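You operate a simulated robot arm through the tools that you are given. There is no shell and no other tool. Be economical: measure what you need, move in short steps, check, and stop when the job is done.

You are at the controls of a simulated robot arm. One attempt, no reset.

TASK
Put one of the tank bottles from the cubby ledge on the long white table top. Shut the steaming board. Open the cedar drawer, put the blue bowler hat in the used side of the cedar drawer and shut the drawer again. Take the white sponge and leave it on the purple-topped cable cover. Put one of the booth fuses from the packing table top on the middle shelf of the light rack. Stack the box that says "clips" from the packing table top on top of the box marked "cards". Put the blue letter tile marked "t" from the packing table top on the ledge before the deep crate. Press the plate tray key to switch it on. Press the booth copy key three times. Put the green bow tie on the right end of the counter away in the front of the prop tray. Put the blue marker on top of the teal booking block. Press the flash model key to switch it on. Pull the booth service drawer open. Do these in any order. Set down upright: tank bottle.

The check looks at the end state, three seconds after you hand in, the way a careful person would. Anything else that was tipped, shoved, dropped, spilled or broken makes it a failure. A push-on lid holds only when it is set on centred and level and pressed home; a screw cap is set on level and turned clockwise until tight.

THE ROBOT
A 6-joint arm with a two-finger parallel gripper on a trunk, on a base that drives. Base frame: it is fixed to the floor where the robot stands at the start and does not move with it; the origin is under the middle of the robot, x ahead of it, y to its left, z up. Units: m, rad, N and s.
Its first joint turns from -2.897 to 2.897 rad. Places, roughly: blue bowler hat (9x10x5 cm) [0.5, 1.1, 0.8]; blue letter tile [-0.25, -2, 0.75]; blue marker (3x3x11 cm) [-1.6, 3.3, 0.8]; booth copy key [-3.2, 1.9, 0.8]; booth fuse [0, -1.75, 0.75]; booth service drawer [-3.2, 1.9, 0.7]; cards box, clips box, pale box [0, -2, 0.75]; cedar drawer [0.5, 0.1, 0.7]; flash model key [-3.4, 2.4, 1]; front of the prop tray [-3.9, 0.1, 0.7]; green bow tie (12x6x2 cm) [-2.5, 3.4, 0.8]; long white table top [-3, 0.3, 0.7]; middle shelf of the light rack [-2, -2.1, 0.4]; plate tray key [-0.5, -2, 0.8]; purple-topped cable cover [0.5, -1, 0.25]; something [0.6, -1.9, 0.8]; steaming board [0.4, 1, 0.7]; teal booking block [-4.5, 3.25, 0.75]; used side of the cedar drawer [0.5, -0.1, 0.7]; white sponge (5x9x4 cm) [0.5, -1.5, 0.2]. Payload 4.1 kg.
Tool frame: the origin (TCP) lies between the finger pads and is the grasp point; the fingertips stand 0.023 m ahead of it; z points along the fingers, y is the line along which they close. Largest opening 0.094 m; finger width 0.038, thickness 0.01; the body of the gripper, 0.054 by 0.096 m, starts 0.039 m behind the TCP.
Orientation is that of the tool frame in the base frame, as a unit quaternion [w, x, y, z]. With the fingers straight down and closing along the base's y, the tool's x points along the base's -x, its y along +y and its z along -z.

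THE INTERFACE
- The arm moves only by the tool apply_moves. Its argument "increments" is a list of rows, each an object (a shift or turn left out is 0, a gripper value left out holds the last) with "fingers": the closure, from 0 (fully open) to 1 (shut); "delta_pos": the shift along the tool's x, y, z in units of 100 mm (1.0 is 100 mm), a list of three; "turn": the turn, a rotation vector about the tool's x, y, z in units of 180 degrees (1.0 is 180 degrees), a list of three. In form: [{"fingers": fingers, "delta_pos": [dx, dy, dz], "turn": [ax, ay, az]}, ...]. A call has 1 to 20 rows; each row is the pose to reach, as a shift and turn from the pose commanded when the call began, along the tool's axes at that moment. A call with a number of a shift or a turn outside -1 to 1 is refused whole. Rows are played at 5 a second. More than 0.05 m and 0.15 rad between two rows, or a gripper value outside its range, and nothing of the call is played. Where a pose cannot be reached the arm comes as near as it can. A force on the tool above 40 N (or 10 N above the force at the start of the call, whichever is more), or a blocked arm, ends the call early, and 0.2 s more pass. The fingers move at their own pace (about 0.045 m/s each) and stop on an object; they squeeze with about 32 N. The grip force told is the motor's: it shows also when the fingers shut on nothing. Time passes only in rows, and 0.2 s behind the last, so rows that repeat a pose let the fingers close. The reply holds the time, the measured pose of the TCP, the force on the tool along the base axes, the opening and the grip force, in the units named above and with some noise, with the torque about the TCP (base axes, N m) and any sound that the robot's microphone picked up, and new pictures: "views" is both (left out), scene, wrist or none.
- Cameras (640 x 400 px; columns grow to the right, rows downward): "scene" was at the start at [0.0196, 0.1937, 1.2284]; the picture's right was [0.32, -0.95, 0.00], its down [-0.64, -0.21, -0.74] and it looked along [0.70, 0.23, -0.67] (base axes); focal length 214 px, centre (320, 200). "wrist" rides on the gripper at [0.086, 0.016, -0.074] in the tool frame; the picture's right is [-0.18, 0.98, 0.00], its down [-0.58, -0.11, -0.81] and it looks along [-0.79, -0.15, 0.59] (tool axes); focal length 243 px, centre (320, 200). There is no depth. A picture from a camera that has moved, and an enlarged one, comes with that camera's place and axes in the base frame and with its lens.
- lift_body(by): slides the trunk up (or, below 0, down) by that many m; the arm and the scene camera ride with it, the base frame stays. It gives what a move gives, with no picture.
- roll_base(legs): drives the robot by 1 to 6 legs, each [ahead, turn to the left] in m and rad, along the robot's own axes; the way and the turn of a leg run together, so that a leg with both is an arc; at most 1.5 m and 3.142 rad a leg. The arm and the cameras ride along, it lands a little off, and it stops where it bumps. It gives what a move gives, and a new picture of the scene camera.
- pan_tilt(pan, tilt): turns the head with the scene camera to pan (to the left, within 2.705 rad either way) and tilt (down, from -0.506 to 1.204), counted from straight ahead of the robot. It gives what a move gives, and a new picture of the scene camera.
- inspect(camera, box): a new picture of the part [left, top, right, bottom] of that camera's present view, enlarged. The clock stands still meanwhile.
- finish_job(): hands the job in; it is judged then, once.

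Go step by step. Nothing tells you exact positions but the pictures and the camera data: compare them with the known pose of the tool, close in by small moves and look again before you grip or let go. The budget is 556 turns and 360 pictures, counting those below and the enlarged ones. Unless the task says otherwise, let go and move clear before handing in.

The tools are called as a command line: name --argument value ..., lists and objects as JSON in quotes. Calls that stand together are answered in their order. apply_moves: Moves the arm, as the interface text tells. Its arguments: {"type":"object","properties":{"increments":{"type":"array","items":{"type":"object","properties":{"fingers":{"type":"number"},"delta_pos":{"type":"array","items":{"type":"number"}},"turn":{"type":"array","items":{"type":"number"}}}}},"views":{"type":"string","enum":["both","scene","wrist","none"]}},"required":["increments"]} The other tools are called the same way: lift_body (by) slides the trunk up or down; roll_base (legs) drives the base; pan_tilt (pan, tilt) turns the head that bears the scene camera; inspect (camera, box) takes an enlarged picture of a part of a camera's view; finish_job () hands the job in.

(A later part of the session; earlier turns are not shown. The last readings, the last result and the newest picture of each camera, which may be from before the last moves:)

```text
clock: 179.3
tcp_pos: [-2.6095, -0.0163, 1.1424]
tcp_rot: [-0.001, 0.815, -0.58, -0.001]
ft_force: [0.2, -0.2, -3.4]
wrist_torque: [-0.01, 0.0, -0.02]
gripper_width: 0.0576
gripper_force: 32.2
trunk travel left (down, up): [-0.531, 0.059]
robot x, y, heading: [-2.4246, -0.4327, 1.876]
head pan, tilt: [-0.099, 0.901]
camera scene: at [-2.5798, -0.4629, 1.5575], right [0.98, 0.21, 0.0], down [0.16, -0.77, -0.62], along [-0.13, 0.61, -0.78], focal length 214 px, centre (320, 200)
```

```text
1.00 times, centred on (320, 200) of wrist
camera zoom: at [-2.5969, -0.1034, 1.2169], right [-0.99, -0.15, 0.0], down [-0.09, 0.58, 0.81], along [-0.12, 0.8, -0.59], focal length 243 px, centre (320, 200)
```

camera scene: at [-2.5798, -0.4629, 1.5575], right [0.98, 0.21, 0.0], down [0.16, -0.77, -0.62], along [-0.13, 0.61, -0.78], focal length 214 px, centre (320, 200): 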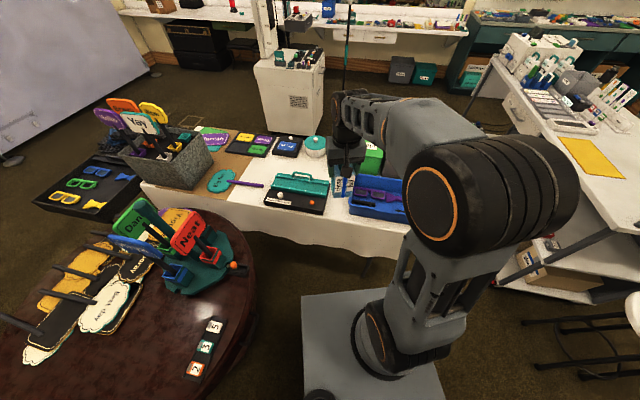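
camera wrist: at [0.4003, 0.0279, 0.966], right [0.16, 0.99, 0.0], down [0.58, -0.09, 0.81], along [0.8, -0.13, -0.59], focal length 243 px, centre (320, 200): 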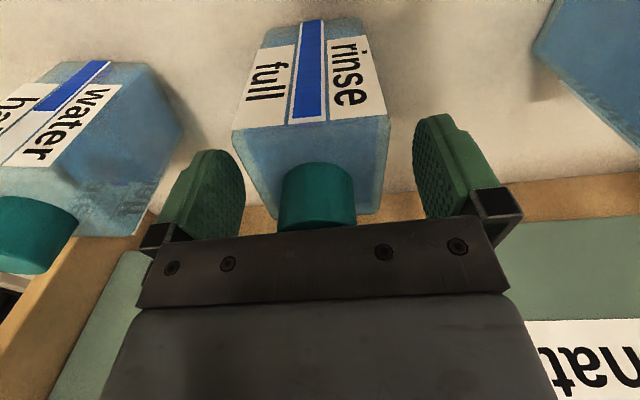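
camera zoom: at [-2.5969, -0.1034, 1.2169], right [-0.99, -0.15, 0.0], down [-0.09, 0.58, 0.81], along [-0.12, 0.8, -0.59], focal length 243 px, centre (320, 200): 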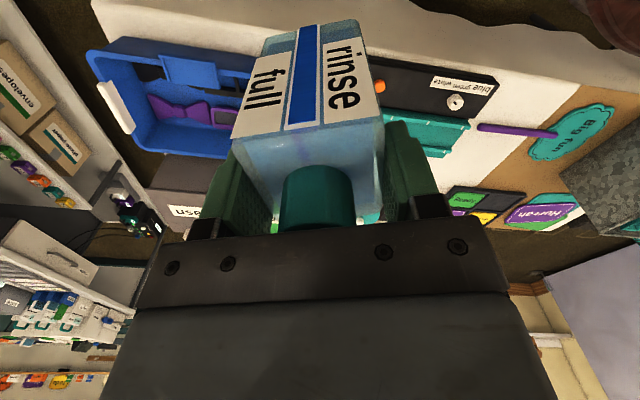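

roll_base --legs '[[0.1, 0]]'

apply_moves --increments '[{"delta_pos": [-0.22, -0.13, 0], "turn": [0, 0, 0.035]}, {"delta_pos": [-0.44, -0.26, 0], "turn": [0, 0, 0.07]}, {"delta_pos": [-0.67, -0.387, 0], "turn": [0, 0, 0.106]}]' --views "scene"

```text
clock: 180.5
tcp_pos: [-2.6398, 0.0789, 1.1421]
tcp_rot: [-0.001, 0.814, -0.581, -0.001]
ft_force: [0.4, 0.6, -2.0]
wrist_torque: [0.0, -0.03, 0.0]
gripper_width: 0.0575
gripper_force: 32.1
trunk travel left (down, up): [-0.531, 0.059]
robot x, y, heading: [-2.4594, -0.336, 1.88]
head pan, tilt: [-0.099, 0.901]
camera scene: at [-2.6103, -0.367, 1.5574], right [0.98, 0.21, 0.0], down [0.16, -0.77, -0.62], along [-0.13, 0.61, -0.78], focal length 214 px, centre (320, 200)
```

scene: 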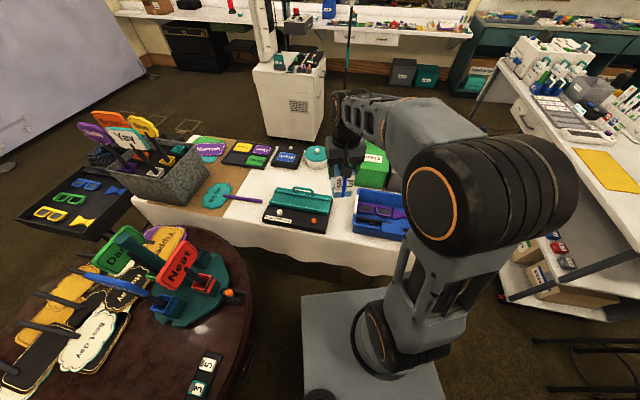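

```text
clock: 181.3
tcp_pos: [-2.6249, 0.1563, 1.1427]
tcp_rot: [0.001, -0.706, 0.708, 0.001]
ft_force: [0.5, -0.3, -2.2]
wrist_torque: [0.01, 0.01, -0.03]
gripper_width: 0.0578
gripper_force: 32.3
trunk travel left (down, up): [-0.531, 0.059]
robot x, y, heading: [-2.4513, -0.3356, 1.88]
head pan, tilt: [-0.099, 0.901]
camera scene: at [-2.6099, -0.3676, 1.5575], right [0.98, 0.21, 0.0], down [0.16, -0.77, -0.62], along [-0.13, 0.61, -0.78], focal length 214 px, centre (320, 200)
```

scene: 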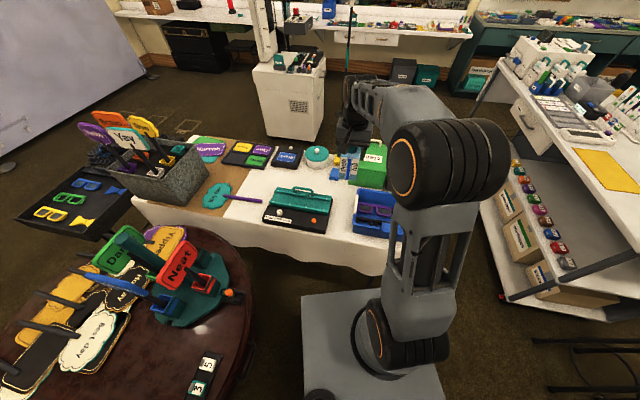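

Now lower with the trunk in stages and check.

lift_body --by -0.2

inspect --camera "scene" --box '[220, 130, 420, 255]'

inspect --camera "wrist" --box '[0, 0, 640, 400]'

```text
clock: 183.5
tcp_pos: [-2.6249, 0.1559, 0.943]
tcp_rot: [0.001, -0.706, 0.708, 0.001]
ft_force: [-0.7, 0.3, -3.0]
wrist_torque: [0.03, 0.01, 0.02]
gripper_width: 0.0577
gripper_force: 32.1
trunk travel left (down, up): [-0.331, 0.259]
robot x, y, heading: [-2.4553, -0.335, 1.879]
head pan, tilt: [-0.099, 0.901]
```

```text
3.20 times, centred on (320, 192) of scene
camera zoom: at [-2.6099, -0.3679, 1.3575], right [0.98, 0.21, 0.0], down [0.16, -0.77, -0.62], along [-0.13, 0.61, -0.78], focal length 686 px, centre (320, 224)
```

zoom: 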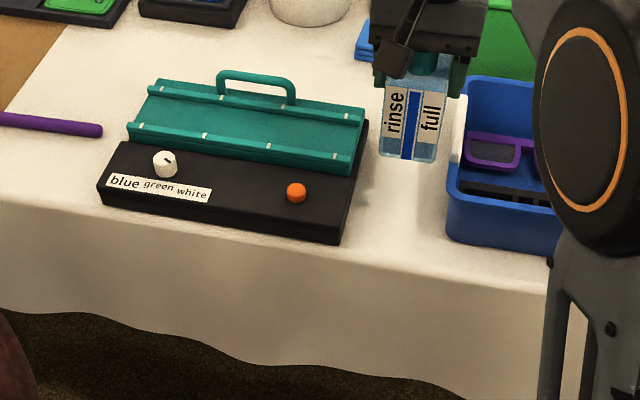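

```text
1.00 times, centred on (320, 200) of wrist
camera zoom: at [-2.6417, 0.0691, 1.0173], right [-0.98, 0.19, 0.0], down [0.11, 0.58, 0.81], along [0.15, 0.79, -0.59], focal length 243 px, centre (320, 200)
```

zoom: 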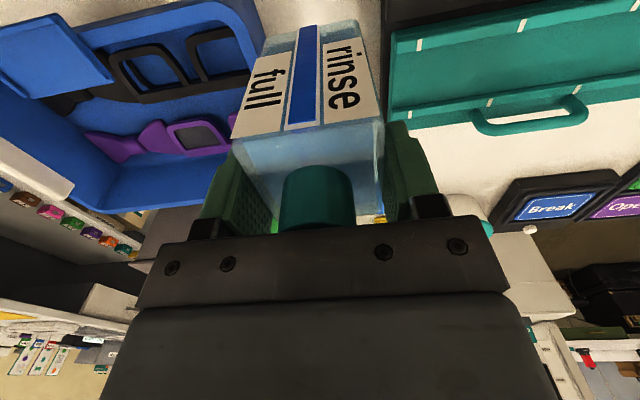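

lift_body --by -0.09

apply_moves --increments '[{"delta_pos": [0, 0, 0.06]}, {"delta_pos": [0, 0, 0.12]}, {"delta_pos": [0, 0, 0.18]}, {"delta_pos": [0, 0, 0.24]}]' --views "scene"

inspect --camera "scene" --box '[220, 100, 420, 225]'

```text
clock: 184.7
tcp_pos: [-2.6256, 0.1546, 0.8529]
tcp_rot: [0.001, -0.707, 0.707, 0.001]
ft_force: [0.6, 0.4, -2.6]
wrist_torque: [-0.02, 0.01, 0.01]
gripper_width: 0.0575
gripper_force: 32.0
trunk travel left (down, up): [-0.241, 0.349]
robot x, y, heading: [-2.455, -0.3332, 1.882]
head pan, tilt: [-0.099, 0.901]
```

```text
clock: 185.7
tcp_pos: [-2.6244, 0.154, 0.8318]
tcp_rot: [0.002, -0.706, 0.708, 0.004]
ft_force: [2.0, -1.7, 21.0]
wrist_torque: [-0.73, -0.28, 0.04]
gripper_width: 0.058
gripper_force: 32.0
trunk travel left (down, up): [-0.241, 0.349]
robot x, y, heading: [-2.4567, -0.3355, 1.879]
head pan, tilt: [-0.099, 0.901]
camera scene: at [-2.6092, -0.3694, 1.2681], right [0.98, 0.21, 0.0], down [0.16, -0.77, -0.62], along [-0.13, 0.61, -0.78], focal length 214 px, centre (320, 200)
```

scene: 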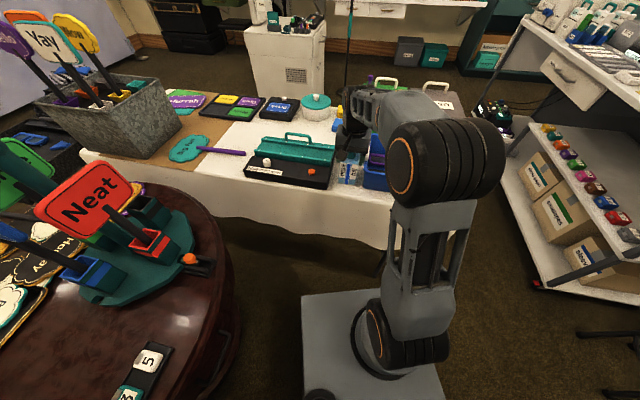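

```text
3.20 times, centred on (320, 162) of scene
camera zoom: at [-2.6092, -0.3694, 1.2681], right [0.98, 0.21, 0.0], down [0.16, -0.77, -0.62], along [-0.13, 0.61, -0.78], focal length 686 px, centre (320, 320)
```

zoom: 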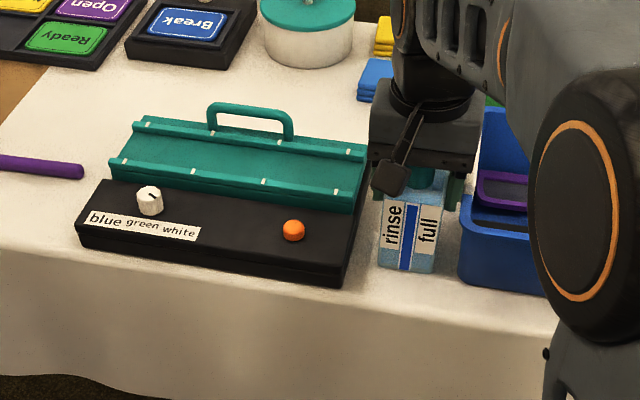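

Bottle stands on the table. Open slightly and rise.

apply_moves --increments '[{"delta_pos": [0, 0, -0.02], "fingers": 0.2}, {"delta_pos": [0, 0, -0.02], "fingers": 0.2}, {"delta_pos": [0, 0, -0.02], "fingers": 0.2}, {"delta_pos": [0, 0, -0.3], "fingers": 0.2}, {"delta_pos": [0, 0, -0.7], "fingers": 0.2}, {"delta_pos": [0, 0, -1.0], "fingers": 0.2}]' --views "none"

lift_body --by 0.2

inspect --camera "wrist" --box '[0, 0, 640, 400]'

```text
clock: 187.1
tcp_pos: [-2.6252, 0.1536, 0.9295]
tcp_rot: [0.001, -0.706, 0.708, 0.0]
ft_force: [-0.3, 0.1, 0.4]
wrist_torque: [0.01, -0.01, 0.01]
gripper_width: 0.0755
gripper_force: 0.1
trunk travel left (down, up): [-0.241, 0.349]
robot x, y, heading: [-2.4533, -0.3329, 1.879]
head pan, tilt: [-0.099, 0.901]
```

```text
clock: 189.3
tcp_pos: [-2.6254, 0.1543, 1.1294]
tcp_rot: [0.001, -0.707, 0.707, 0.0]
ft_force: [0.0, 0.6, 0.6]
wrist_torque: [0.0, -0.02, 0.01]
gripper_width: 0.0753
gripper_force: 0.0
trunk travel left (down, up): [-0.441, 0.149]
robot x, y, heading: [-2.4539, -0.3369, 1.877]
head pan, tilt: [-0.099, 0.901]
```

```text
1.00 times, centred on (320, 200) of wrist
camera zoom: at [-2.6421, 0.0679, 1.2037], right [-0.98, 0.19, 0.0], down [0.11, 0.58, 0.81], along [0.15, 0.79, -0.59], focal length 243 px, centre (320, 200)
```

zoom: 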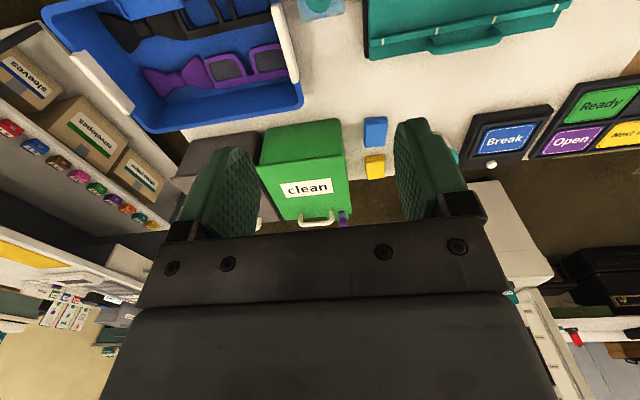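

Bottle placed. Look toward the booth to plan the next leg.

pan_tilt --pan 0.2 --tilt 0.35

pan_tilt --pan -0.9 --tilt 0.5

```text
clock: 190.2
tcp_pos: [-2.6262, 0.1527, 1.1288]
tcp_rot: [0.001, -0.706, 0.708, 0.001]
ft_force: [-0.1, -0.6, -0.2]
wrist_torque: [0.01, -0.02, 0.0]
gripper_width: 0.0752
gripper_force: 0.2
trunk travel left (down, up): [-0.441, 0.149]
robot x, y, heading: [-2.4486, -0.3343, 1.873]
head pan, tilt: [0.201, 0.351]
camera scene: at [-2.6396, -0.3606, 1.5149], right [0.87, 0.49, 0.0], down [0.17, -0.3, -0.94], along [-0.46, 0.82, -0.34], focal length 214 px, centre (320, 200)
```

scene: 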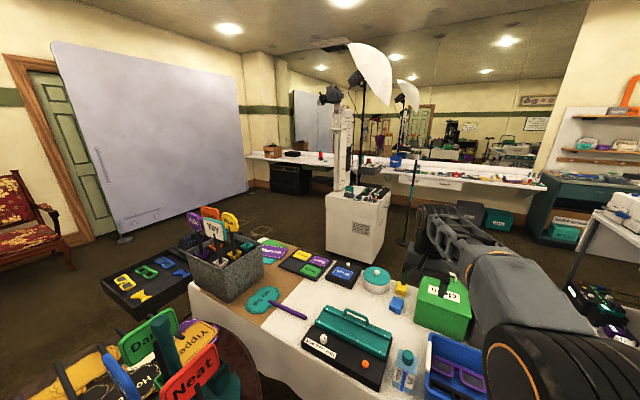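

```text
clock: 191.6
tcp_pos: [-2.6262, 0.1549, 1.13]
tcp_rot: [0.001, -0.706, 0.708, 0.0]
ft_force: [-0.4, -0.4, 0.2]
wrist_torque: [-0.02, -0.02, -0.01]
gripper_width: 0.075
gripper_force: 0.0
trunk travel left (down, up): [-0.441, 0.149]
robot x, y, heading: [-2.4533, -0.3331, 1.881]
head pan, tilt: [-0.901, 0.499]
camera scene: at [-2.5435, -0.3664, 1.5014], right [0.83, -0.56, 0.0], down [-0.27, -0.4, -0.88], along [0.49, 0.73, -0.48], focal length 214 px, centre (320, 200)
```

scene: 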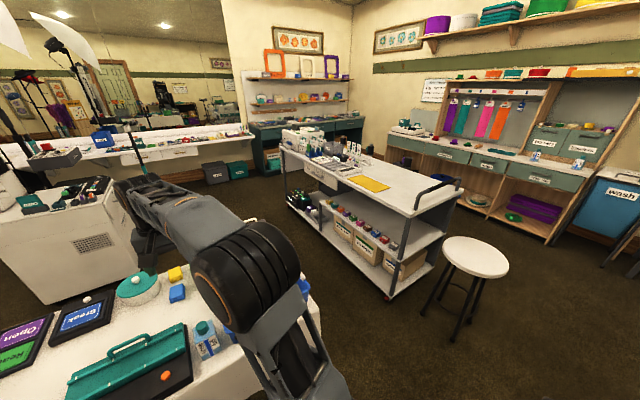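

Route: back off, go through the aisle between the white table and the cart, north to the booth.

roll_base --legs '[[-0.3, 0], [0, -1.03], [0.66, 0], [0, 0.72]]'

pan_tilt --pan 0.0 --tilt 0.7

```text
clock: 201.4
tcp_pos: [-1.9441, 0.4003, 1.1294]
tcp_rot: [0.001, -0.594, 0.805, 0.001]
ft_force: [-0.4, -0.3, 0.3]
wrist_torque: [0.02, -0.03, 0.0]
gripper_width: 0.0752
gripper_force: 0.0
trunk travel left (down, up): [-0.441, 0.149]
robot x, y, heading: [-1.9292, -0.1139, 1.579]
head pan, tilt: [-0.901, 0.499]
camera scene: at [-2.0198, -0.1205, 1.5013], right [0.63, -0.78, 0.0], down [-0.37, -0.3, -0.88], along [0.68, 0.55, -0.48], focal length 214 px, centre (320, 200)
```

scene: 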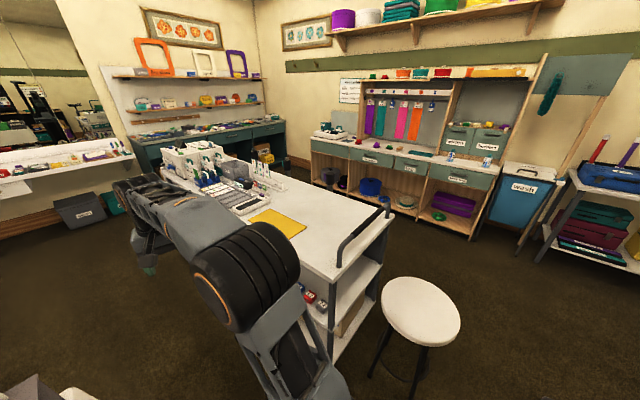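

```text
clock: 202.7
tcp_pos: [-1.9452, 0.4015, 1.1292]
tcp_rot: [0.001, -0.593, 0.805, 0.0]
ft_force: [0.5, -0.5, -0.2]
wrist_torque: [-0.02, 0.03, 0.0]
gripper_width: 0.0753
gripper_force: 0.1
trunk travel left (down, up): [-0.441, 0.149]
robot x, y, heading: [-1.9248, -0.1175, 1.582]
head pan, tilt: [0.0, 0.7]
camera scene: at [-2.0912, -0.0927, 1.4836], right [1.0, 0.01, 0.0], down [0.01, -0.64, -0.77], along [-0.01, 0.77, -0.64], focal length 214 px, centre (320, 200)
```

scene: 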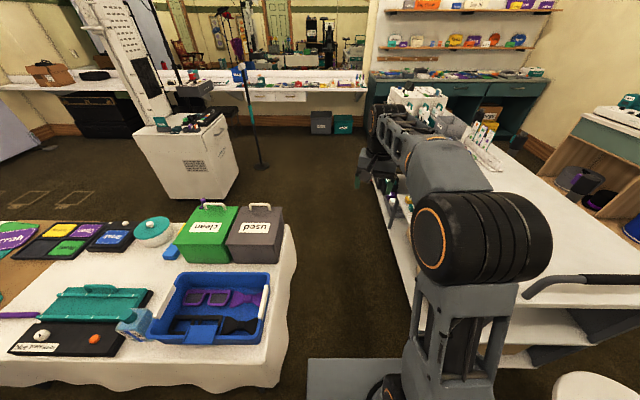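

roll_base --legs '[[1.15, 0], [0, 1.0]]'

pan_tilt --pan 0.0 --tilt 0.5

inspect --camera "scene" --box '[160, 30, 400, 230]'

```text
clock: 211.0
tcp_pos: [-2.3789, 1.2975, 1.1294]
tcp_rot: [0.0, 0.905, -0.426, -0.001]
ft_force: [0.5, 0.4, 0.9]
wrist_torque: [0.02, 0.01, 0.0]
gripper_width: 0.0751
gripper_force: 0.0
trunk travel left (down, up): [-0.441, 0.149]
robot x, y, heading: [-1.9381, 1.0288, 2.57]
head pan, tilt: [0.0, 0.7]
camera scene: at [-2.0457, 0.9042, 1.4836], right [0.54, 0.84, 0.0], down [0.54, -0.35, -0.76], along [-0.64, 0.41, -0.64], focal length 214 px, centre (320, 200)
```

scene: 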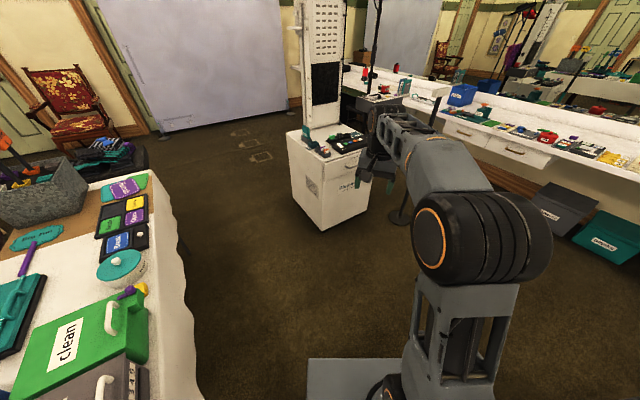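

```text
clock: 211.8
tcp_pos: [-2.3788, 1.2968, 1.129]
tcp_rot: [-0.001, 0.905, -0.425, -0.001]
ft_force: [0.1, 0.1, 0.7]
wrist_torque: [0.03, 0.02, -0.01]
gripper_width: 0.075
gripper_force: 0.1
trunk travel left (down, up): [-0.441, 0.149]
robot x, y, heading: [-1.9329, 1.0306, 2.57]
head pan, tilt: [0.0, 0.499]
camera scene: at [-2.0507, 0.9076, 1.5013], right [0.54, 0.84, 0.0], down [0.4, -0.26, -0.88], along [-0.74, 0.47, -0.48], focal length 214 px, centre (320, 200)
```

scene: 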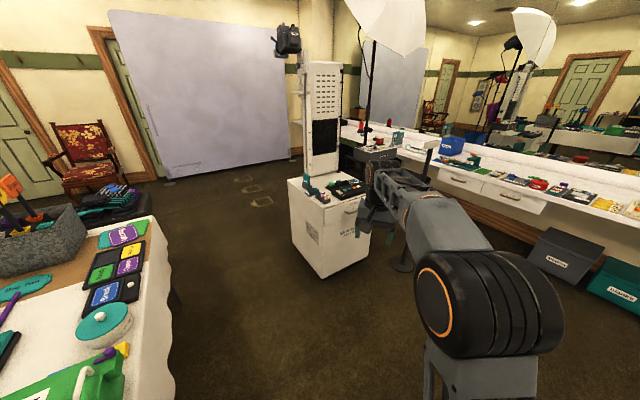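

```text
2.00 times, centred on (280, 130) of scene
camera zoom: at [-2.0507, 0.9076, 1.5013], right [0.54, 0.84, 0.0], down [0.4, -0.26, -0.88], along [-0.74, 0.47, -0.48], focal length 429 px, centre (400, 340)
```

zoom: 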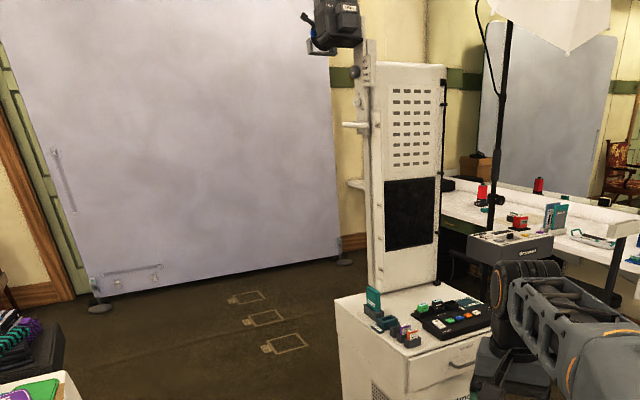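

roll_base --legs '[[0, -0.45], [0.8, 0], [0, 1.02]]'

inspect --camera "scene" --box '[160, 60, 480, 260]'

```text
clock: 220.0
tcp_pos: [-2.8753, 1.7005, 1.1299]
tcp_rot: [0.0, 0.989, -0.148, -0.001]
ft_force: [0.9, -0.5, -0.1]
wrist_torque: [-0.03, -0.01, -0.01]
gripper_width: 0.0753
gripper_force: 0.0
trunk travel left (down, up): [-0.441, 0.149]
robot x, y, heading: [-2.3553, 1.7221, -3.126]
head pan, tilt: [0.0, 0.499]
camera scene: at [-2.3861, 1.5553, 1.5013], right [-0.01, 1.0, 0.0], down [0.48, 0.01, -0.88], along [-0.88, -0.01, -0.48], focal length 214 px, centre (320, 200)
```

scene: 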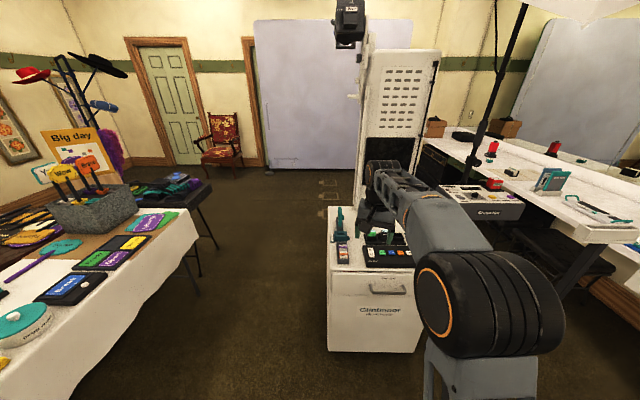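

```text
2.00 times, centred on (320, 160) of scene
camera zoom: at [-2.3861, 1.5553, 1.5013], right [-0.01, 1.0, 0.0], down [0.48, 0.01, -0.88], along [-0.88, -0.01, -0.48], focal length 429 px, centre (320, 280)
```

zoom: 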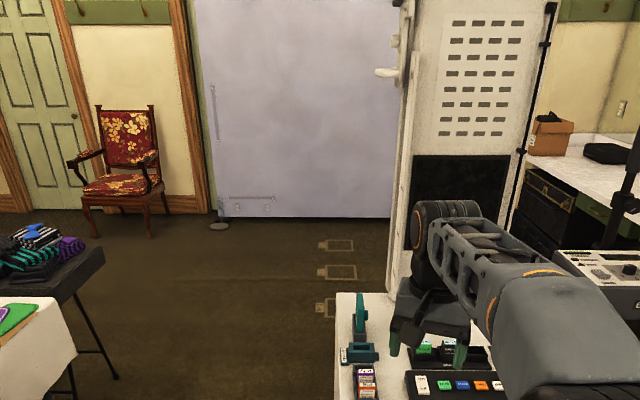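

inspect --camera "wrist" --box '[0, 0, 640, 400]'

pan_tilt --pan -0.3 --tilt 0.6

```text
1.00 times, centred on (320, 200) of wrist
camera zoom: at [-2.7968, 1.6606, 1.2038], right [-0.47, -0.89, 0.0], down [-0.52, 0.27, 0.81], along [-0.72, 0.38, -0.59], focal length 243 px, centre (320, 200)
```

zoom: 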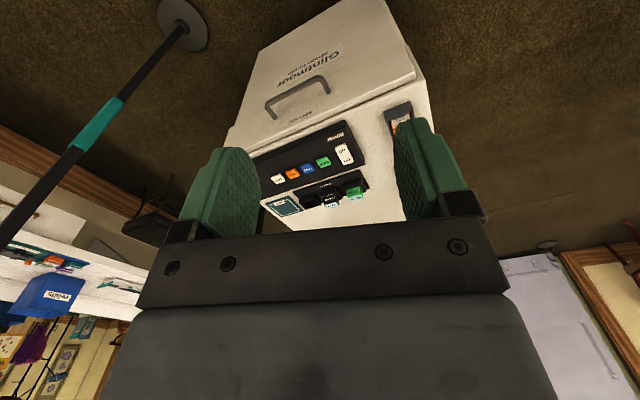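

```text
clock: 220.8
tcp_pos: [-2.8748, 1.7006, 1.1287]
tcp_rot: [-0.001, 0.989, -0.148, -0.001]
ft_force: [0.3, 0.6, -0.9]
wrist_torque: [-0.03, 0.01, -0.02]
gripper_width: 0.0751
gripper_force: 0.1
trunk travel left (down, up): [-0.441, 0.149]
robot x, y, heading: [-2.356, 1.7208, -3.132]
head pan, tilt: [-0.3, 0.6]
camera scene: at [-2.3799, 1.5816, 1.4923], right [0.29, 0.96, 0.0], down [0.54, -0.16, -0.83], along [-0.79, 0.24, -0.56], focal length 214 px, centre (320, 200)
```

scene: 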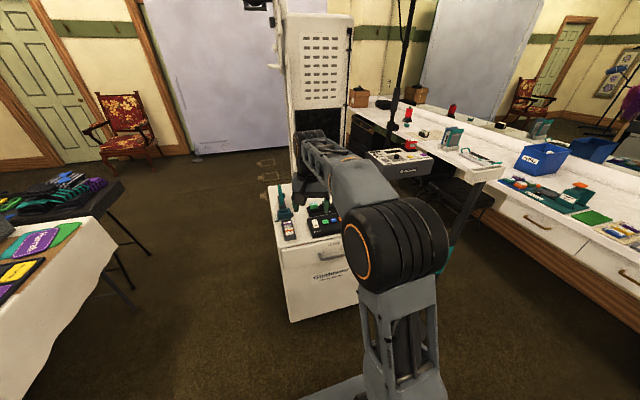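

inspect --camera "wrist" --box '[240, 100, 400, 220]'

```text
3.33 times, centred on (320, 160) of wrist
camera zoom: at [-2.7969, 1.6608, 1.2038], right [-0.47, -0.89, 0.0], down [-0.52, 0.27, 0.81], along [-0.72, 0.38, -0.59], focal length 809 px, centre (320, 333)
```

zoom: 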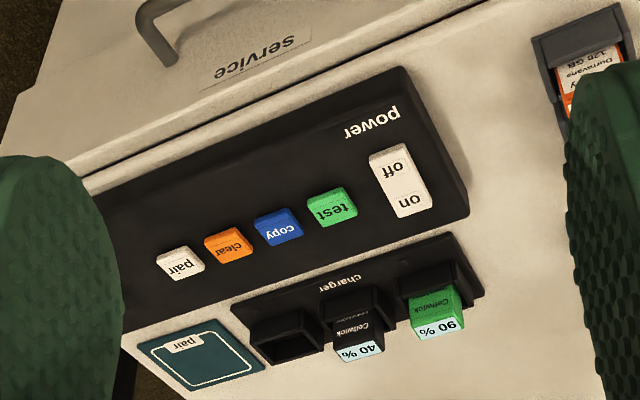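

The blue "copy" key is at about (-3.134, 1.869). Drive closer, align the tool and close the fingers.

roll_base --legs '[[0.2, 0]]'

apply_moves --increments '[{"delta_pos": [-0.1, -0.2, 0], "turn": [0, 0, -0.032], "fingers": 1}, {"delta_pos": [-0.3, -0.5, 0], "turn": [0, 0, -0.064]}, {"delta_pos": [-0.6, -0.9, 0], "turn": [0, 0, -0.0947]}]' --views "none"

lift_body --by -0.15

inspect --camera "wrist" --box '[0, 0, 640, 400]'

```text
clock: 222.4
tcp_pos: [-3.0735, 1.7006, 1.1294]
tcp_rot: [0.0, 0.988, -0.152, -0.001]
ft_force: [0.1, 0.0, 0.4]
wrist_torque: [-0.03, 0.02, -0.03]
gripper_width: 0.0753
gripper_force: 0.2
trunk travel left (down, up): [-0.441, 0.149]
robot x, y, heading: [-2.5564, 1.7167, -3.135]
head pan, tilt: [-0.3, 0.6]
camera scene: at [-2.5798, 1.5803, 1.4922], right [0.29, 0.96, 0.0], down [0.54, -0.16, -0.82], along [-0.79, 0.24, -0.57], focal length 214 px, centre (320, 200)
```

scene: 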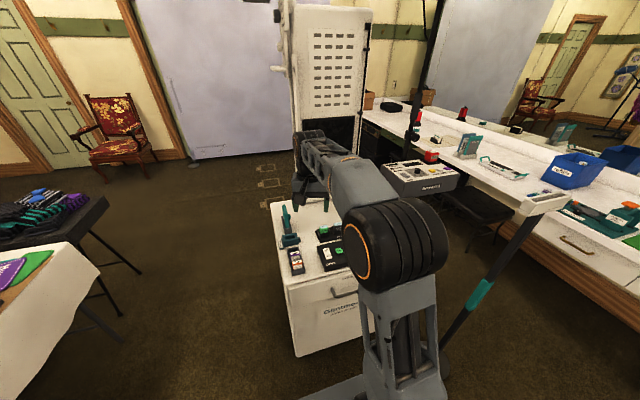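

```text
clock: 223.2
tcp_pos: [-3.1053, 1.8065, 1.1314]
tcp_rot: [0.0, 1.0, -0.002, -0.001]
ft_force: [0.0, 0.3, -0.6]
wrist_torque: [0.0, 0.0, -0.02]
gripper_width: 0.0042
gripper_force: 0.0
trunk travel left (down, up): [-0.441, 0.149]
robot x, y, heading: [-2.5552, 1.7189, -3.138]
head pan, tilt: [-0.3, 0.6]
```

```text
clock: 224.9
tcp_pos: [-3.1052, 1.8056, 0.9816]
tcp_rot: [0.0, 1.0, -0.004, 0.0]
ft_force: [0.0, 0.1, -0.5]
wrist_torque: [0.0, 0.01, 0.0]
gripper_width: 0.0003
gripper_force: 31.6
trunk travel left (down, up): [-0.291, 0.299]
robot x, y, heading: [-2.5561, 1.7177, -3.139]
head pan, tilt: [-0.3, 0.6]
```

```text
1.00 times, centred on (320, 200) of wrist
camera zoom: at [-3.0187, 1.7896, 1.0564], right [-0.19, -0.98, 0.0], down [-0.58, 0.11, 0.81], along [-0.79, 0.15, -0.59], focal length 243 px, centre (320, 200)
```

zoom: 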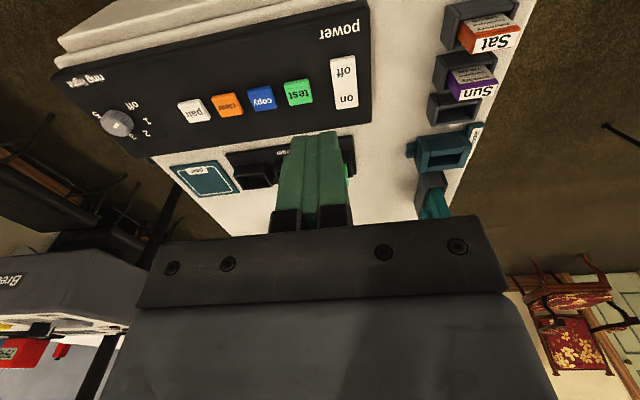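

apply_moves --increments '[{"delta_pos": [-0.25, -0.35, 0]}, {"delta_pos": [-0.47, -0.73, 0.3]}, {"delta_pos": [-0.47, -0.73, 0.7]}, {"delta_pos": [-0.47, -0.73, 1.0]}]' --views "wrist"

```text
refused: row 2 steps farther than a row can; nothing moved
```

apply_moves --increments '[{"delta_pos": [-0.25, -0.35, 0]}, {"delta_pos": [-0.47, -0.73, 0.0]}, {"delta_pos": [-0.47, -0.73, 0.4]}, {"delta_pos": [-0.47, -0.73, 0.8]}, {"delta_pos": [-0.47, -0.73, 1.0]}]' --views "wrist"

```text
clock: 226.2
tcp_pos: [-3.1506, 1.877, 0.8816]
tcp_rot: [0.0, 1.0, -0.004, -0.002]
ft_force: [0.4, 0.4, 0.1]
wrist_torque: [0.0, 0.03, -0.04]
gripper_width: 0.0
gripper_force: 31.6
trunk travel left (down, up): [-0.291, 0.299]
robot x, y, heading: [-2.5556, 1.7198, -3.14]
head pan, tilt: [-0.3, 0.6]
camera wrist: at [-3.0644, 1.8614, 0.9567], right [-0.19, -0.98, 0.0], down [-0.58, 0.11, 0.81], along [-0.79, 0.15, -0.59], focal length 243 px, centre (320, 200)
```

wrist: 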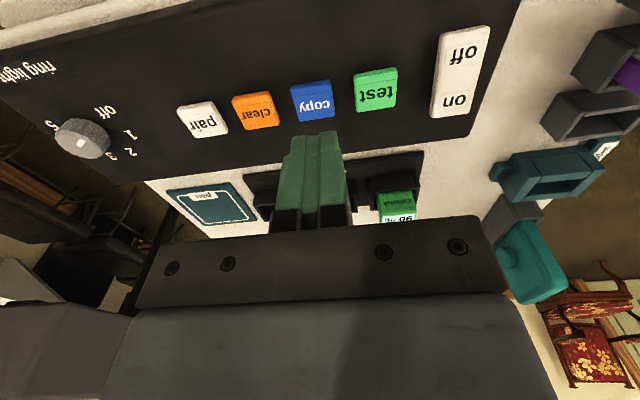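

apply_moves --increments '[{"delta_pos": [0, -0.04, 0.3]}, {"delta_pos": [0, -0.04, 0.44]}, {"delta_pos": [0, -0.04, 0.48]}, {"delta_pos": [0, -0.04, 0.51]}, {"delta_pos": [0, -0.04, 0.54]}]' --views "wrist"

```text
clock: 227.3
tcp_pos: [-3.1516, 1.8836, 0.8287]
tcp_rot: [0.0, 1.0, -0.004, -0.001]
ft_force: [-0.1, 0.8, -0.2]
wrist_torque: [0.0, 0.0, 0.0]
gripper_width: 0.0004
gripper_force: 31.7
trunk travel left (down, up): [-0.291, 0.299]
robot x, y, heading: [-2.5594, 1.7211, -3.138]
head pan, tilt: [-0.3, 0.6]
camera wrist: at [-3.0657, 1.8669, 0.9027], right [-0.19, -0.98, 0.0], down [-0.58, 0.11, 0.81], along [-0.79, 0.15, -0.59], focal length 243 px, centre (320, 200)
```

wrist: 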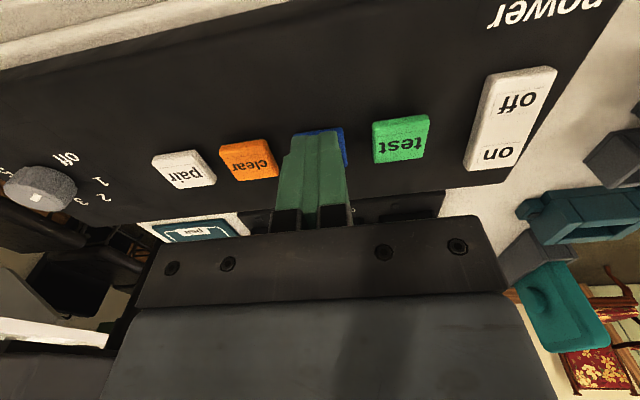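

apply_moves --increments '[{"delta_pos": [0, 0.03, 0.04]}, {"delta_pos": [0, 0.03, 0.08]}]' --views "none"

apply_moves --increments '[{"delta_pos": [0, 0, 0.03]}, {"delta_pos": [0, 0, 0.06]}]' --views "wrist"

```text
clock: 227.9
tcp_pos: [-3.1523, 1.8801, 0.8212]
tcp_rot: [-0.001, 1.0, -0.003, -0.002]
ft_force: [0.3, 0.8, 6.5]
wrist_torque: [-0.03, -0.05, 0.0]
gripper_width: 0.0
gripper_force: 31.7
trunk travel left (down, up): [-0.291, 0.299]
robot x, y, heading: [-2.5589, 1.719, -3.132]
head pan, tilt: [-0.3, 0.6]
heard: click
```

```text
clock: 228.6
tcp_pos: [-3.1524, 1.8802, 0.8198]
tcp_rot: [-0.002, 1.0, -0.004, -0.007]
ft_force: [0.2, 0.8, 39.9]
wrist_torque: [-0.07, -0.25, -0.1]
gripper_width: 0.0001
gripper_force: 32.2
trunk travel left (down, up): [-0.291, 0.299]
robot x, y, heading: [-2.5569, 1.7179, -3.132]
head pan, tilt: [-0.3, 0.6]
camera wrist: at [-3.0647, 1.8638, 0.8934], right [-0.19, -0.98, 0.0], down [-0.57, 0.11, 0.81], along [-0.8, 0.16, -0.58], focal length 243 px, centre (320, 200)
```

wrist: 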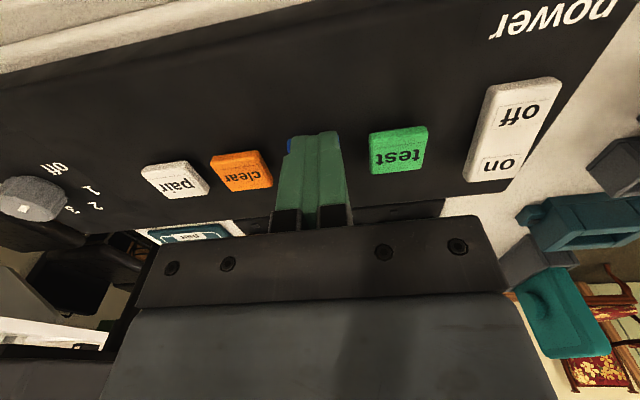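

One click counted. Release and press again.

apply_moves --increments '[{"delta_pos": [0, 0, -0.12]}, {"delta_pos": [0, 0, -0.25]}, {"delta_pos": [0, 0, -0.25]}]' --views "none"

apply_moves --increments '[{"delta_pos": [0, 0, 0.12]}, {"delta_pos": [0, 0, 0.18]}, {"delta_pos": [0, 0, 0.21]}]' --views "none"

```text
clock: 229.3
tcp_pos: [-3.1533, 1.8791, 0.8384]
tcp_rot: [0.0, 1.0, -0.003, 0.0]
ft_force: [-0.2, 0.3, 0.4]
wrist_torque: [0.01, -0.02, 0.04]
gripper_width: 0.0
gripper_force: 32.0
trunk travel left (down, up): [-0.291, 0.299]
robot x, y, heading: [-2.5572, 1.7224, -3.139]
head pan, tilt: [-0.3, 0.6]
```

```text
clock: 230.2
tcp_pos: [-3.152, 1.8794, 0.8211]
tcp_rot: [-0.001, 1.0, -0.003, -0.004]
ft_force: [0.5, -1.9, 14.5]
wrist_torque: [-0.09, -0.07, -0.03]
gripper_width: 0.0
gripper_force: 32.1
trunk travel left (down, up): [-0.291, 0.299]
robot x, y, heading: [-2.5582, 1.7194, -3.132]
head pan, tilt: [-0.3, 0.6]
heard: click
```

apply_moves --increments '[{"delta_pos": [0, 0, -0.12]}, {"delta_pos": [0, 0, -0.22]}, {"delta_pos": [0, 0, -0.22]}]' --views "none"

apply_moves --increments '[{"delta_pos": [0, 0, 0.12]}, {"delta_pos": [0, 0, 0.18]}, {"delta_pos": [0, 0, 0.22]}]' --views "none"

apply_moves --increments '[{"delta_pos": [0, 0, -0.2]}, {"delta_pos": [0, 0, -0.6]}, {"delta_pos": [0, 0, -1.0]}]' --views "wrist"

```text
clock: 230.9
tcp_pos: [-3.1517, 1.8803, 0.839]
tcp_rot: [-0.001, 1.0, -0.003, 0.0]
ft_force: [0.8, -0.2, -0.4]
wrist_torque: [0.04, -0.02, 0.0]
gripper_width: 0.0
gripper_force: 32.0
trunk travel left (down, up): [-0.291, 0.299]
robot x, y, heading: [-2.5577, 1.7201, -3.142]
head pan, tilt: [-0.3, 0.6]
```

```text
clock: 231.8
tcp_pos: [-3.153, 1.8814, 0.8205]
tcp_rot: [0.0, 1.0, -0.004, -0.004]
ft_force: [-1.1, -0.7, 14.9]
wrist_torque: [-0.06, -0.03, 0.05]
gripper_width: 0.0
gripper_force: 31.3
trunk travel left (down, up): [-0.291, 0.299]
robot x, y, heading: [-2.5553, 1.7197, -3.138]
head pan, tilt: [-0.3, 0.6]
heard: click
```

```text
clock: 232.6
tcp_pos: [-3.1513, 1.8774, 0.9174]
tcp_rot: [-0.001, 1.0, -0.004, 0.0]
ft_force: [-0.2, 0.9, -0.7]
wrist_torque: [-0.04, 0.0, 0.04]
gripper_width: 0.0
gripper_force: 31.6
trunk travel left (down, up): [-0.291, 0.299]
robot x, y, heading: [-2.5567, 1.7195, -3.137]
head pan, tilt: [-0.3, 0.6]
camera wrist: at [-3.066, 1.8621, 0.9922], right [-0.19, -0.98, 0.0], down [-0.58, 0.11, 0.81], along [-0.79, 0.15, -0.59], focal length 243 px, centre (320, 200)
```

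wrist: 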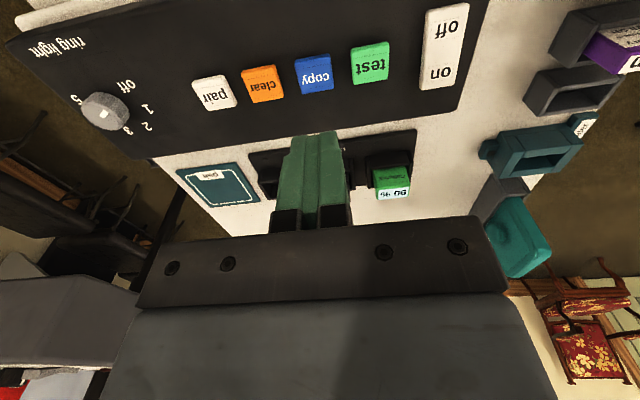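

Three clicks done. Now look at the flash unit.

pan_tilt --pan -0.75 --tilt 0.5

inspect --camera "scene" --box '[120, 80, 360, 230]'

```text
clock: 233.4
tcp_pos: [-3.1525, 1.8788, 0.9186]
tcp_rot: [0.0, 1.0, -0.004, -0.001]
ft_force: [0.2, -0.1, -0.4]
wrist_torque: [0.0, 0.03, -0.02]
gripper_width: 0.0001
gripper_force: 31.5
trunk travel left (down, up): [-0.291, 0.299]
robot x, y, heading: [-2.555, 1.7216, -3.136]
head pan, tilt: [-0.75, 0.499]
camera scene: at [-2.5618, 1.6163, 1.3513], right [0.68, 0.74, 0.0], down [0.35, -0.32, -0.88], along [-0.65, 0.6, -0.48], focal length 214 px, centre (320, 200)
```

scene: 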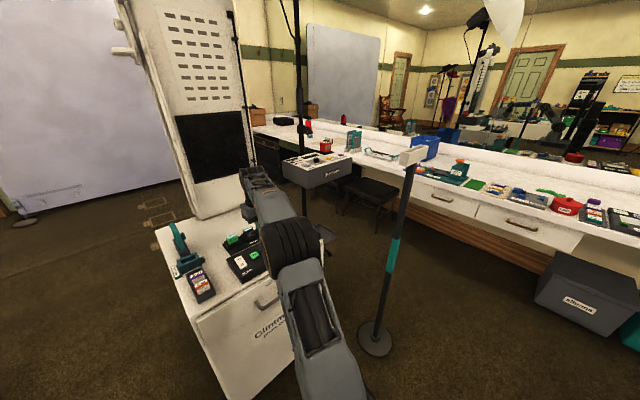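

```text
2.67 times, centred on (240, 155) of scene
camera zoom: at [-2.5618, 1.6163, 1.3513], right [0.68, 0.74, 0.0], down [0.35, -0.32, -0.88], along [-0.65, 0.6, -0.48], focal length 572 px, centre (533, 320)
```

zoom: 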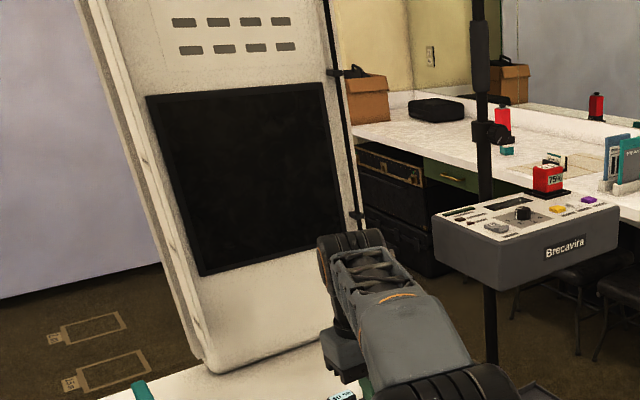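

lift_body --by 0.25

apply_moves --increments '[{"delta_pos": [0.45, 0.2, 0]}, {"delta_pos": [0.9, 0.6, 0]}, {"delta_pos": [1.0, 1.0, 0]}]' --views "none"

roll_base --legs '[[0, -0.64], [0.2, 0]]'

inspect --camera "wrist" --box '[0, 0, 640, 400]'

```text
clock: 236.0
tcp_pos: [-3.1526, 1.8784, 1.1676]
tcp_rot: [0.0, 1.0, -0.004, -0.001]
ft_force: [0.0, -0.1, 0.9]
wrist_torque: [-0.01, 0.04, 0.0]
gripper_width: 0.0
gripper_force: 32.4
trunk travel left (down, up): [-0.541, 0.049]
robot x, y, heading: [-2.5552, 1.7173, -3.137]
head pan, tilt: [-0.75, 0.499]
```

```text
refused: row 2 steps farther than a row can; nothing moved
```

```text
clock: 239.4
tcp_pos: [-3.1054, 2.3217, 1.167]
tcp_rot: [-0.001, 0.949, -0.317, 0.0]
ft_force: [-0.5, -0.4, 0.3]
wrist_torque: [-0.02, -0.03, 0.04]
gripper_width: 0.0
gripper_force: 31.8
trunk travel left (down, up): [-0.541, 0.049]
robot x, y, heading: [-2.7186, 1.8407, 2.511]
head pan, tilt: [-0.75, 0.499]
camera scene: at [-2.787, 1.7608, 1.6013], right [0.98, 0.19, 0.0], down [0.09, -0.47, -0.88], along [-0.16, 0.86, -0.48], focal length 214 px, centre (320, 200)
```

scene: 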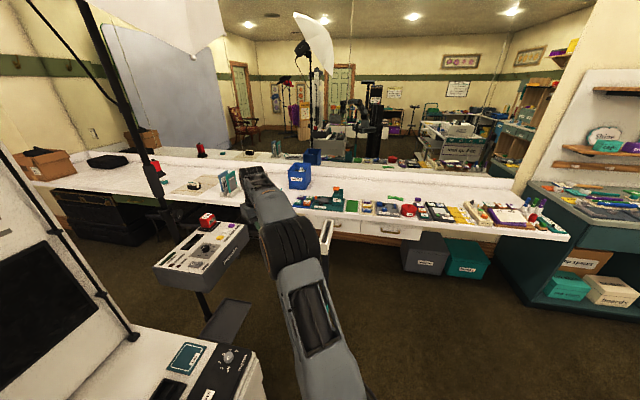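

```text
1.00 times, centred on (320, 200) of wrist
camera zoom: at [-3.0457, 2.2581, 1.2418], right [-0.74, -0.68, 0.0], down [-0.4, 0.44, 0.81], along [-0.54, 0.6, -0.59], focal length 243 px, centre (320, 200)
```

zoom: 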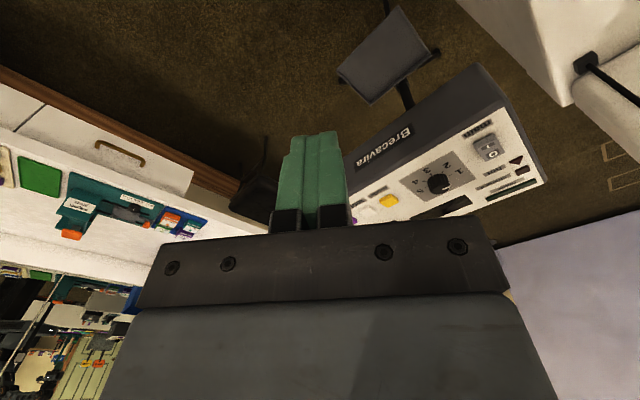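

inspect --camera "wrist" --box '[340, 80, 560, 220]'

inspect --camera "scene" --box '[140, 180, 260, 300]'

```text
2.86 times, centred on (450, 150) of wrist
camera zoom: at [-3.0457, 2.2581, 1.2418], right [-0.74, -0.68, 0.0], down [-0.4, 0.44, 0.81], along [-0.54, 0.6, -0.59], focal length 693 px, centre (-51, 343)
```

zoom: 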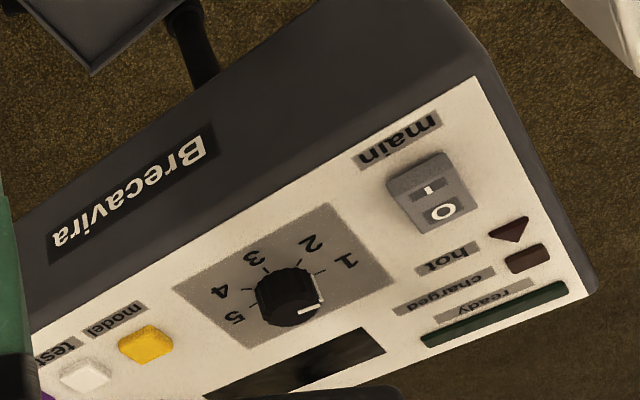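

```text
3.33 times, centred on (200, 240) of scene
camera zoom: at [-2.787, 1.7608, 1.6013], right [0.98, 0.19, 0.0], down [0.09, -0.47, -0.88], along [-0.16, 0.86, -0.48], focal length 715 px, centre (720, 67)
```

zoom: 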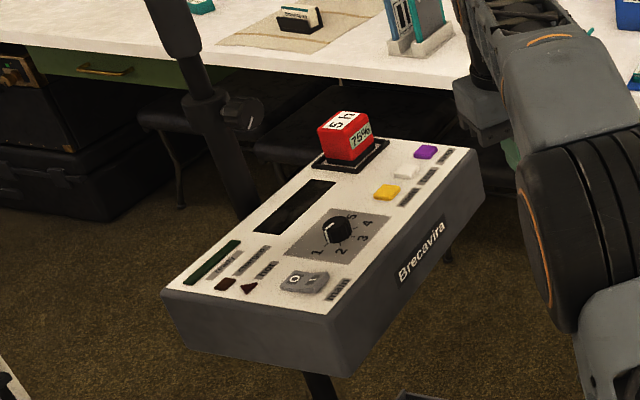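

The yellow "model" key is at about (-3.369, 2.431, 0.988). A pole stands in the way, so I'll come in from the north-east.

apply_moves --increments '[{"delta_pos": [0.45, 0.1, 0]}, {"delta_pos": [0.9, 0.2, 0]}, {"delta_pos": [1.0, 0.3, 0]}]' --views "none"

roll_base --legs '[[-0.62, 0], [0, -0.94], [1.25, 0], [0, 1.57]]'

pan_tilt --pan 0.2 --tilt 0.6

```text
clock: 240.2
tcp_pos: [-3.0424, 2.2363, 1.1676]
tcp_rot: [0.0, 0.948, -0.317, -0.001]
ft_force: [-0.3, 0.2, 0.2]
wrist_torque: [0.01, -0.03, 0.02]
gripper_width: 0.0003
gripper_force: 32.0
trunk travel left (down, up): [-0.541, 0.049]
robot x, y, heading: [-2.7193, 1.8388, 2.509]
head pan, tilt: [-0.75, 0.499]
```

```text
clock: 255.8
tcp_pos: [-2.7072, 2.8373, 1.1674]
tcp_rot: [0.0, 1.0, -0.004, -0.001]
ft_force: [0.5, 0.8, 0.4]
wrist_torque: [0.02, -0.03, 0.02]
gripper_width: 0.0
gripper_force: 31.5
trunk travel left (down, up): [-0.541, 0.049]
robot x, y, heading: [-2.2122, 2.7105, -3.136]
head pan, tilt: [-0.75, 0.499]
camera scene: at [-2.2174, 2.6076, 1.6013], right [0.68, 0.74, 0.0], down [0.35, -0.32, -0.88], along [-0.65, 0.6, -0.48], focal length 214 px, centre (320, 200)
```

scene: 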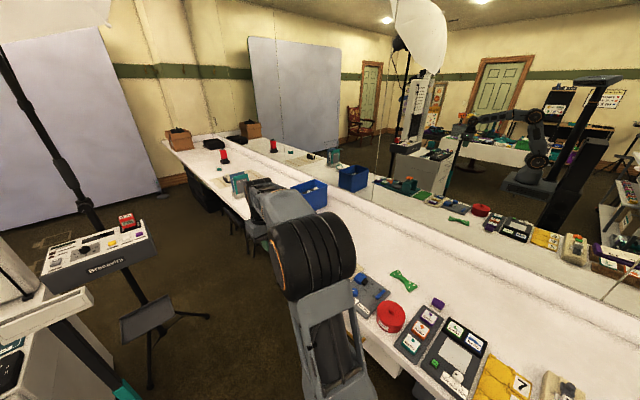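

```text
clock: 257.0
tcp_pos: [-2.7094, 2.8382, 1.1672]
tcp_rot: [-0.001, 1.0, -0.003, -0.001]
ft_force: [-0.3, -0.5, 0.8]
wrist_torque: [-0.02, 0.01, -0.03]
gripper_width: 0.0
gripper_force: 31.9
trunk travel left (down, up): [-0.541, 0.049]
robot x, y, heading: [-2.2112, 2.7124, -3.138]
head pan, tilt: [0.201, 0.6]
camera scene: at [-2.237, 2.528, 1.5923], right [-0.2, 0.98, 0.0], down [0.55, 0.12, -0.83], along [-0.81, -0.17, -0.56], focal length 214 px, centre (320, 200)
```

scene: 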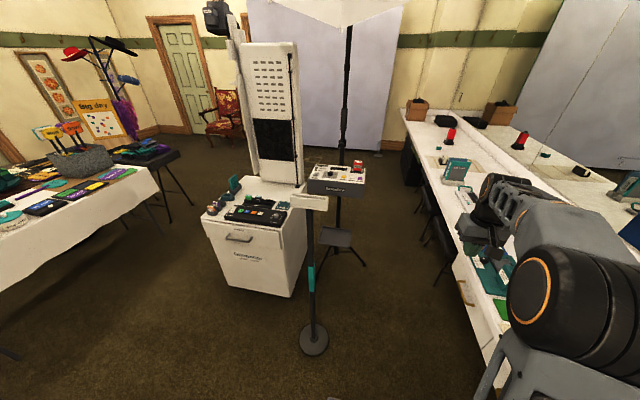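

roll_base --legs '[[0.59, 0]]'

inspect --camera "wrist" --box '[0, 0, 640, 400]'

```text
clock: 260.5
tcp_pos: [-3.3172, 2.8284, 1.1674]
tcp_rot: [0.001, 1.0, 0.001, -0.001]
ft_force: [0.1, 0.3, -0.7]
wrist_torque: [-0.02, -0.02, -0.04]
gripper_width: 0.0001
gripper_force: 32.4
trunk travel left (down, up): [-0.541, 0.049]
robot x, y, heading: [-2.8166, 2.7067, -3.128]
head pan, tilt: [0.201, 0.6]
camera scene: at [-2.8443, 2.5219, 1.5922], right [-0.21, 0.98, 0.0], down [0.55, 0.12, -0.82], along [-0.81, -0.18, -0.57], focal length 214 px, centre (320, 200)
```

scene: 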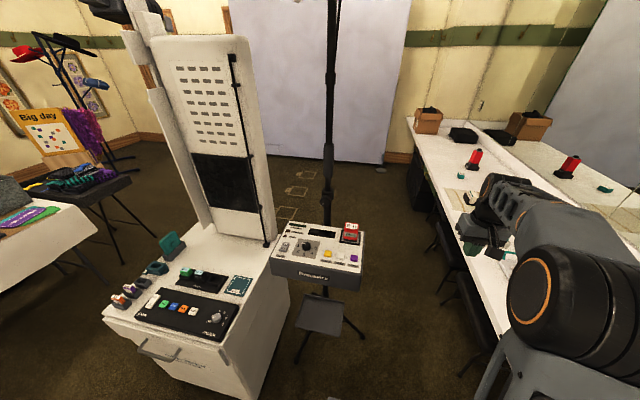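

```text
1.00 times, centred on (320, 200) of wrist
camera zoom: at [-3.2313, 2.8129, 1.2418], right [-0.18, -0.98, 0.0], down [-0.58, 0.11, 0.81], along [-0.79, 0.15, -0.59], focal length 243 px, centre (320, 200)
```

zoom: 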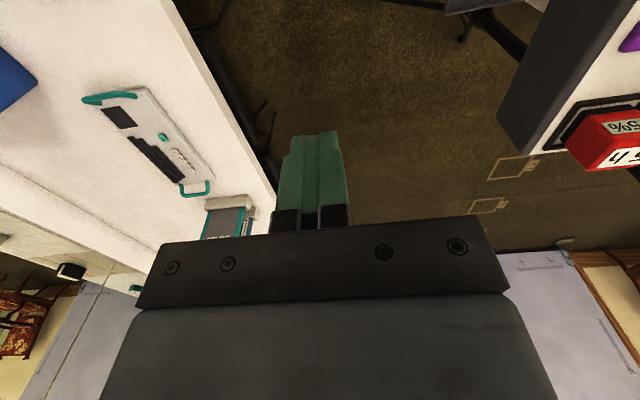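

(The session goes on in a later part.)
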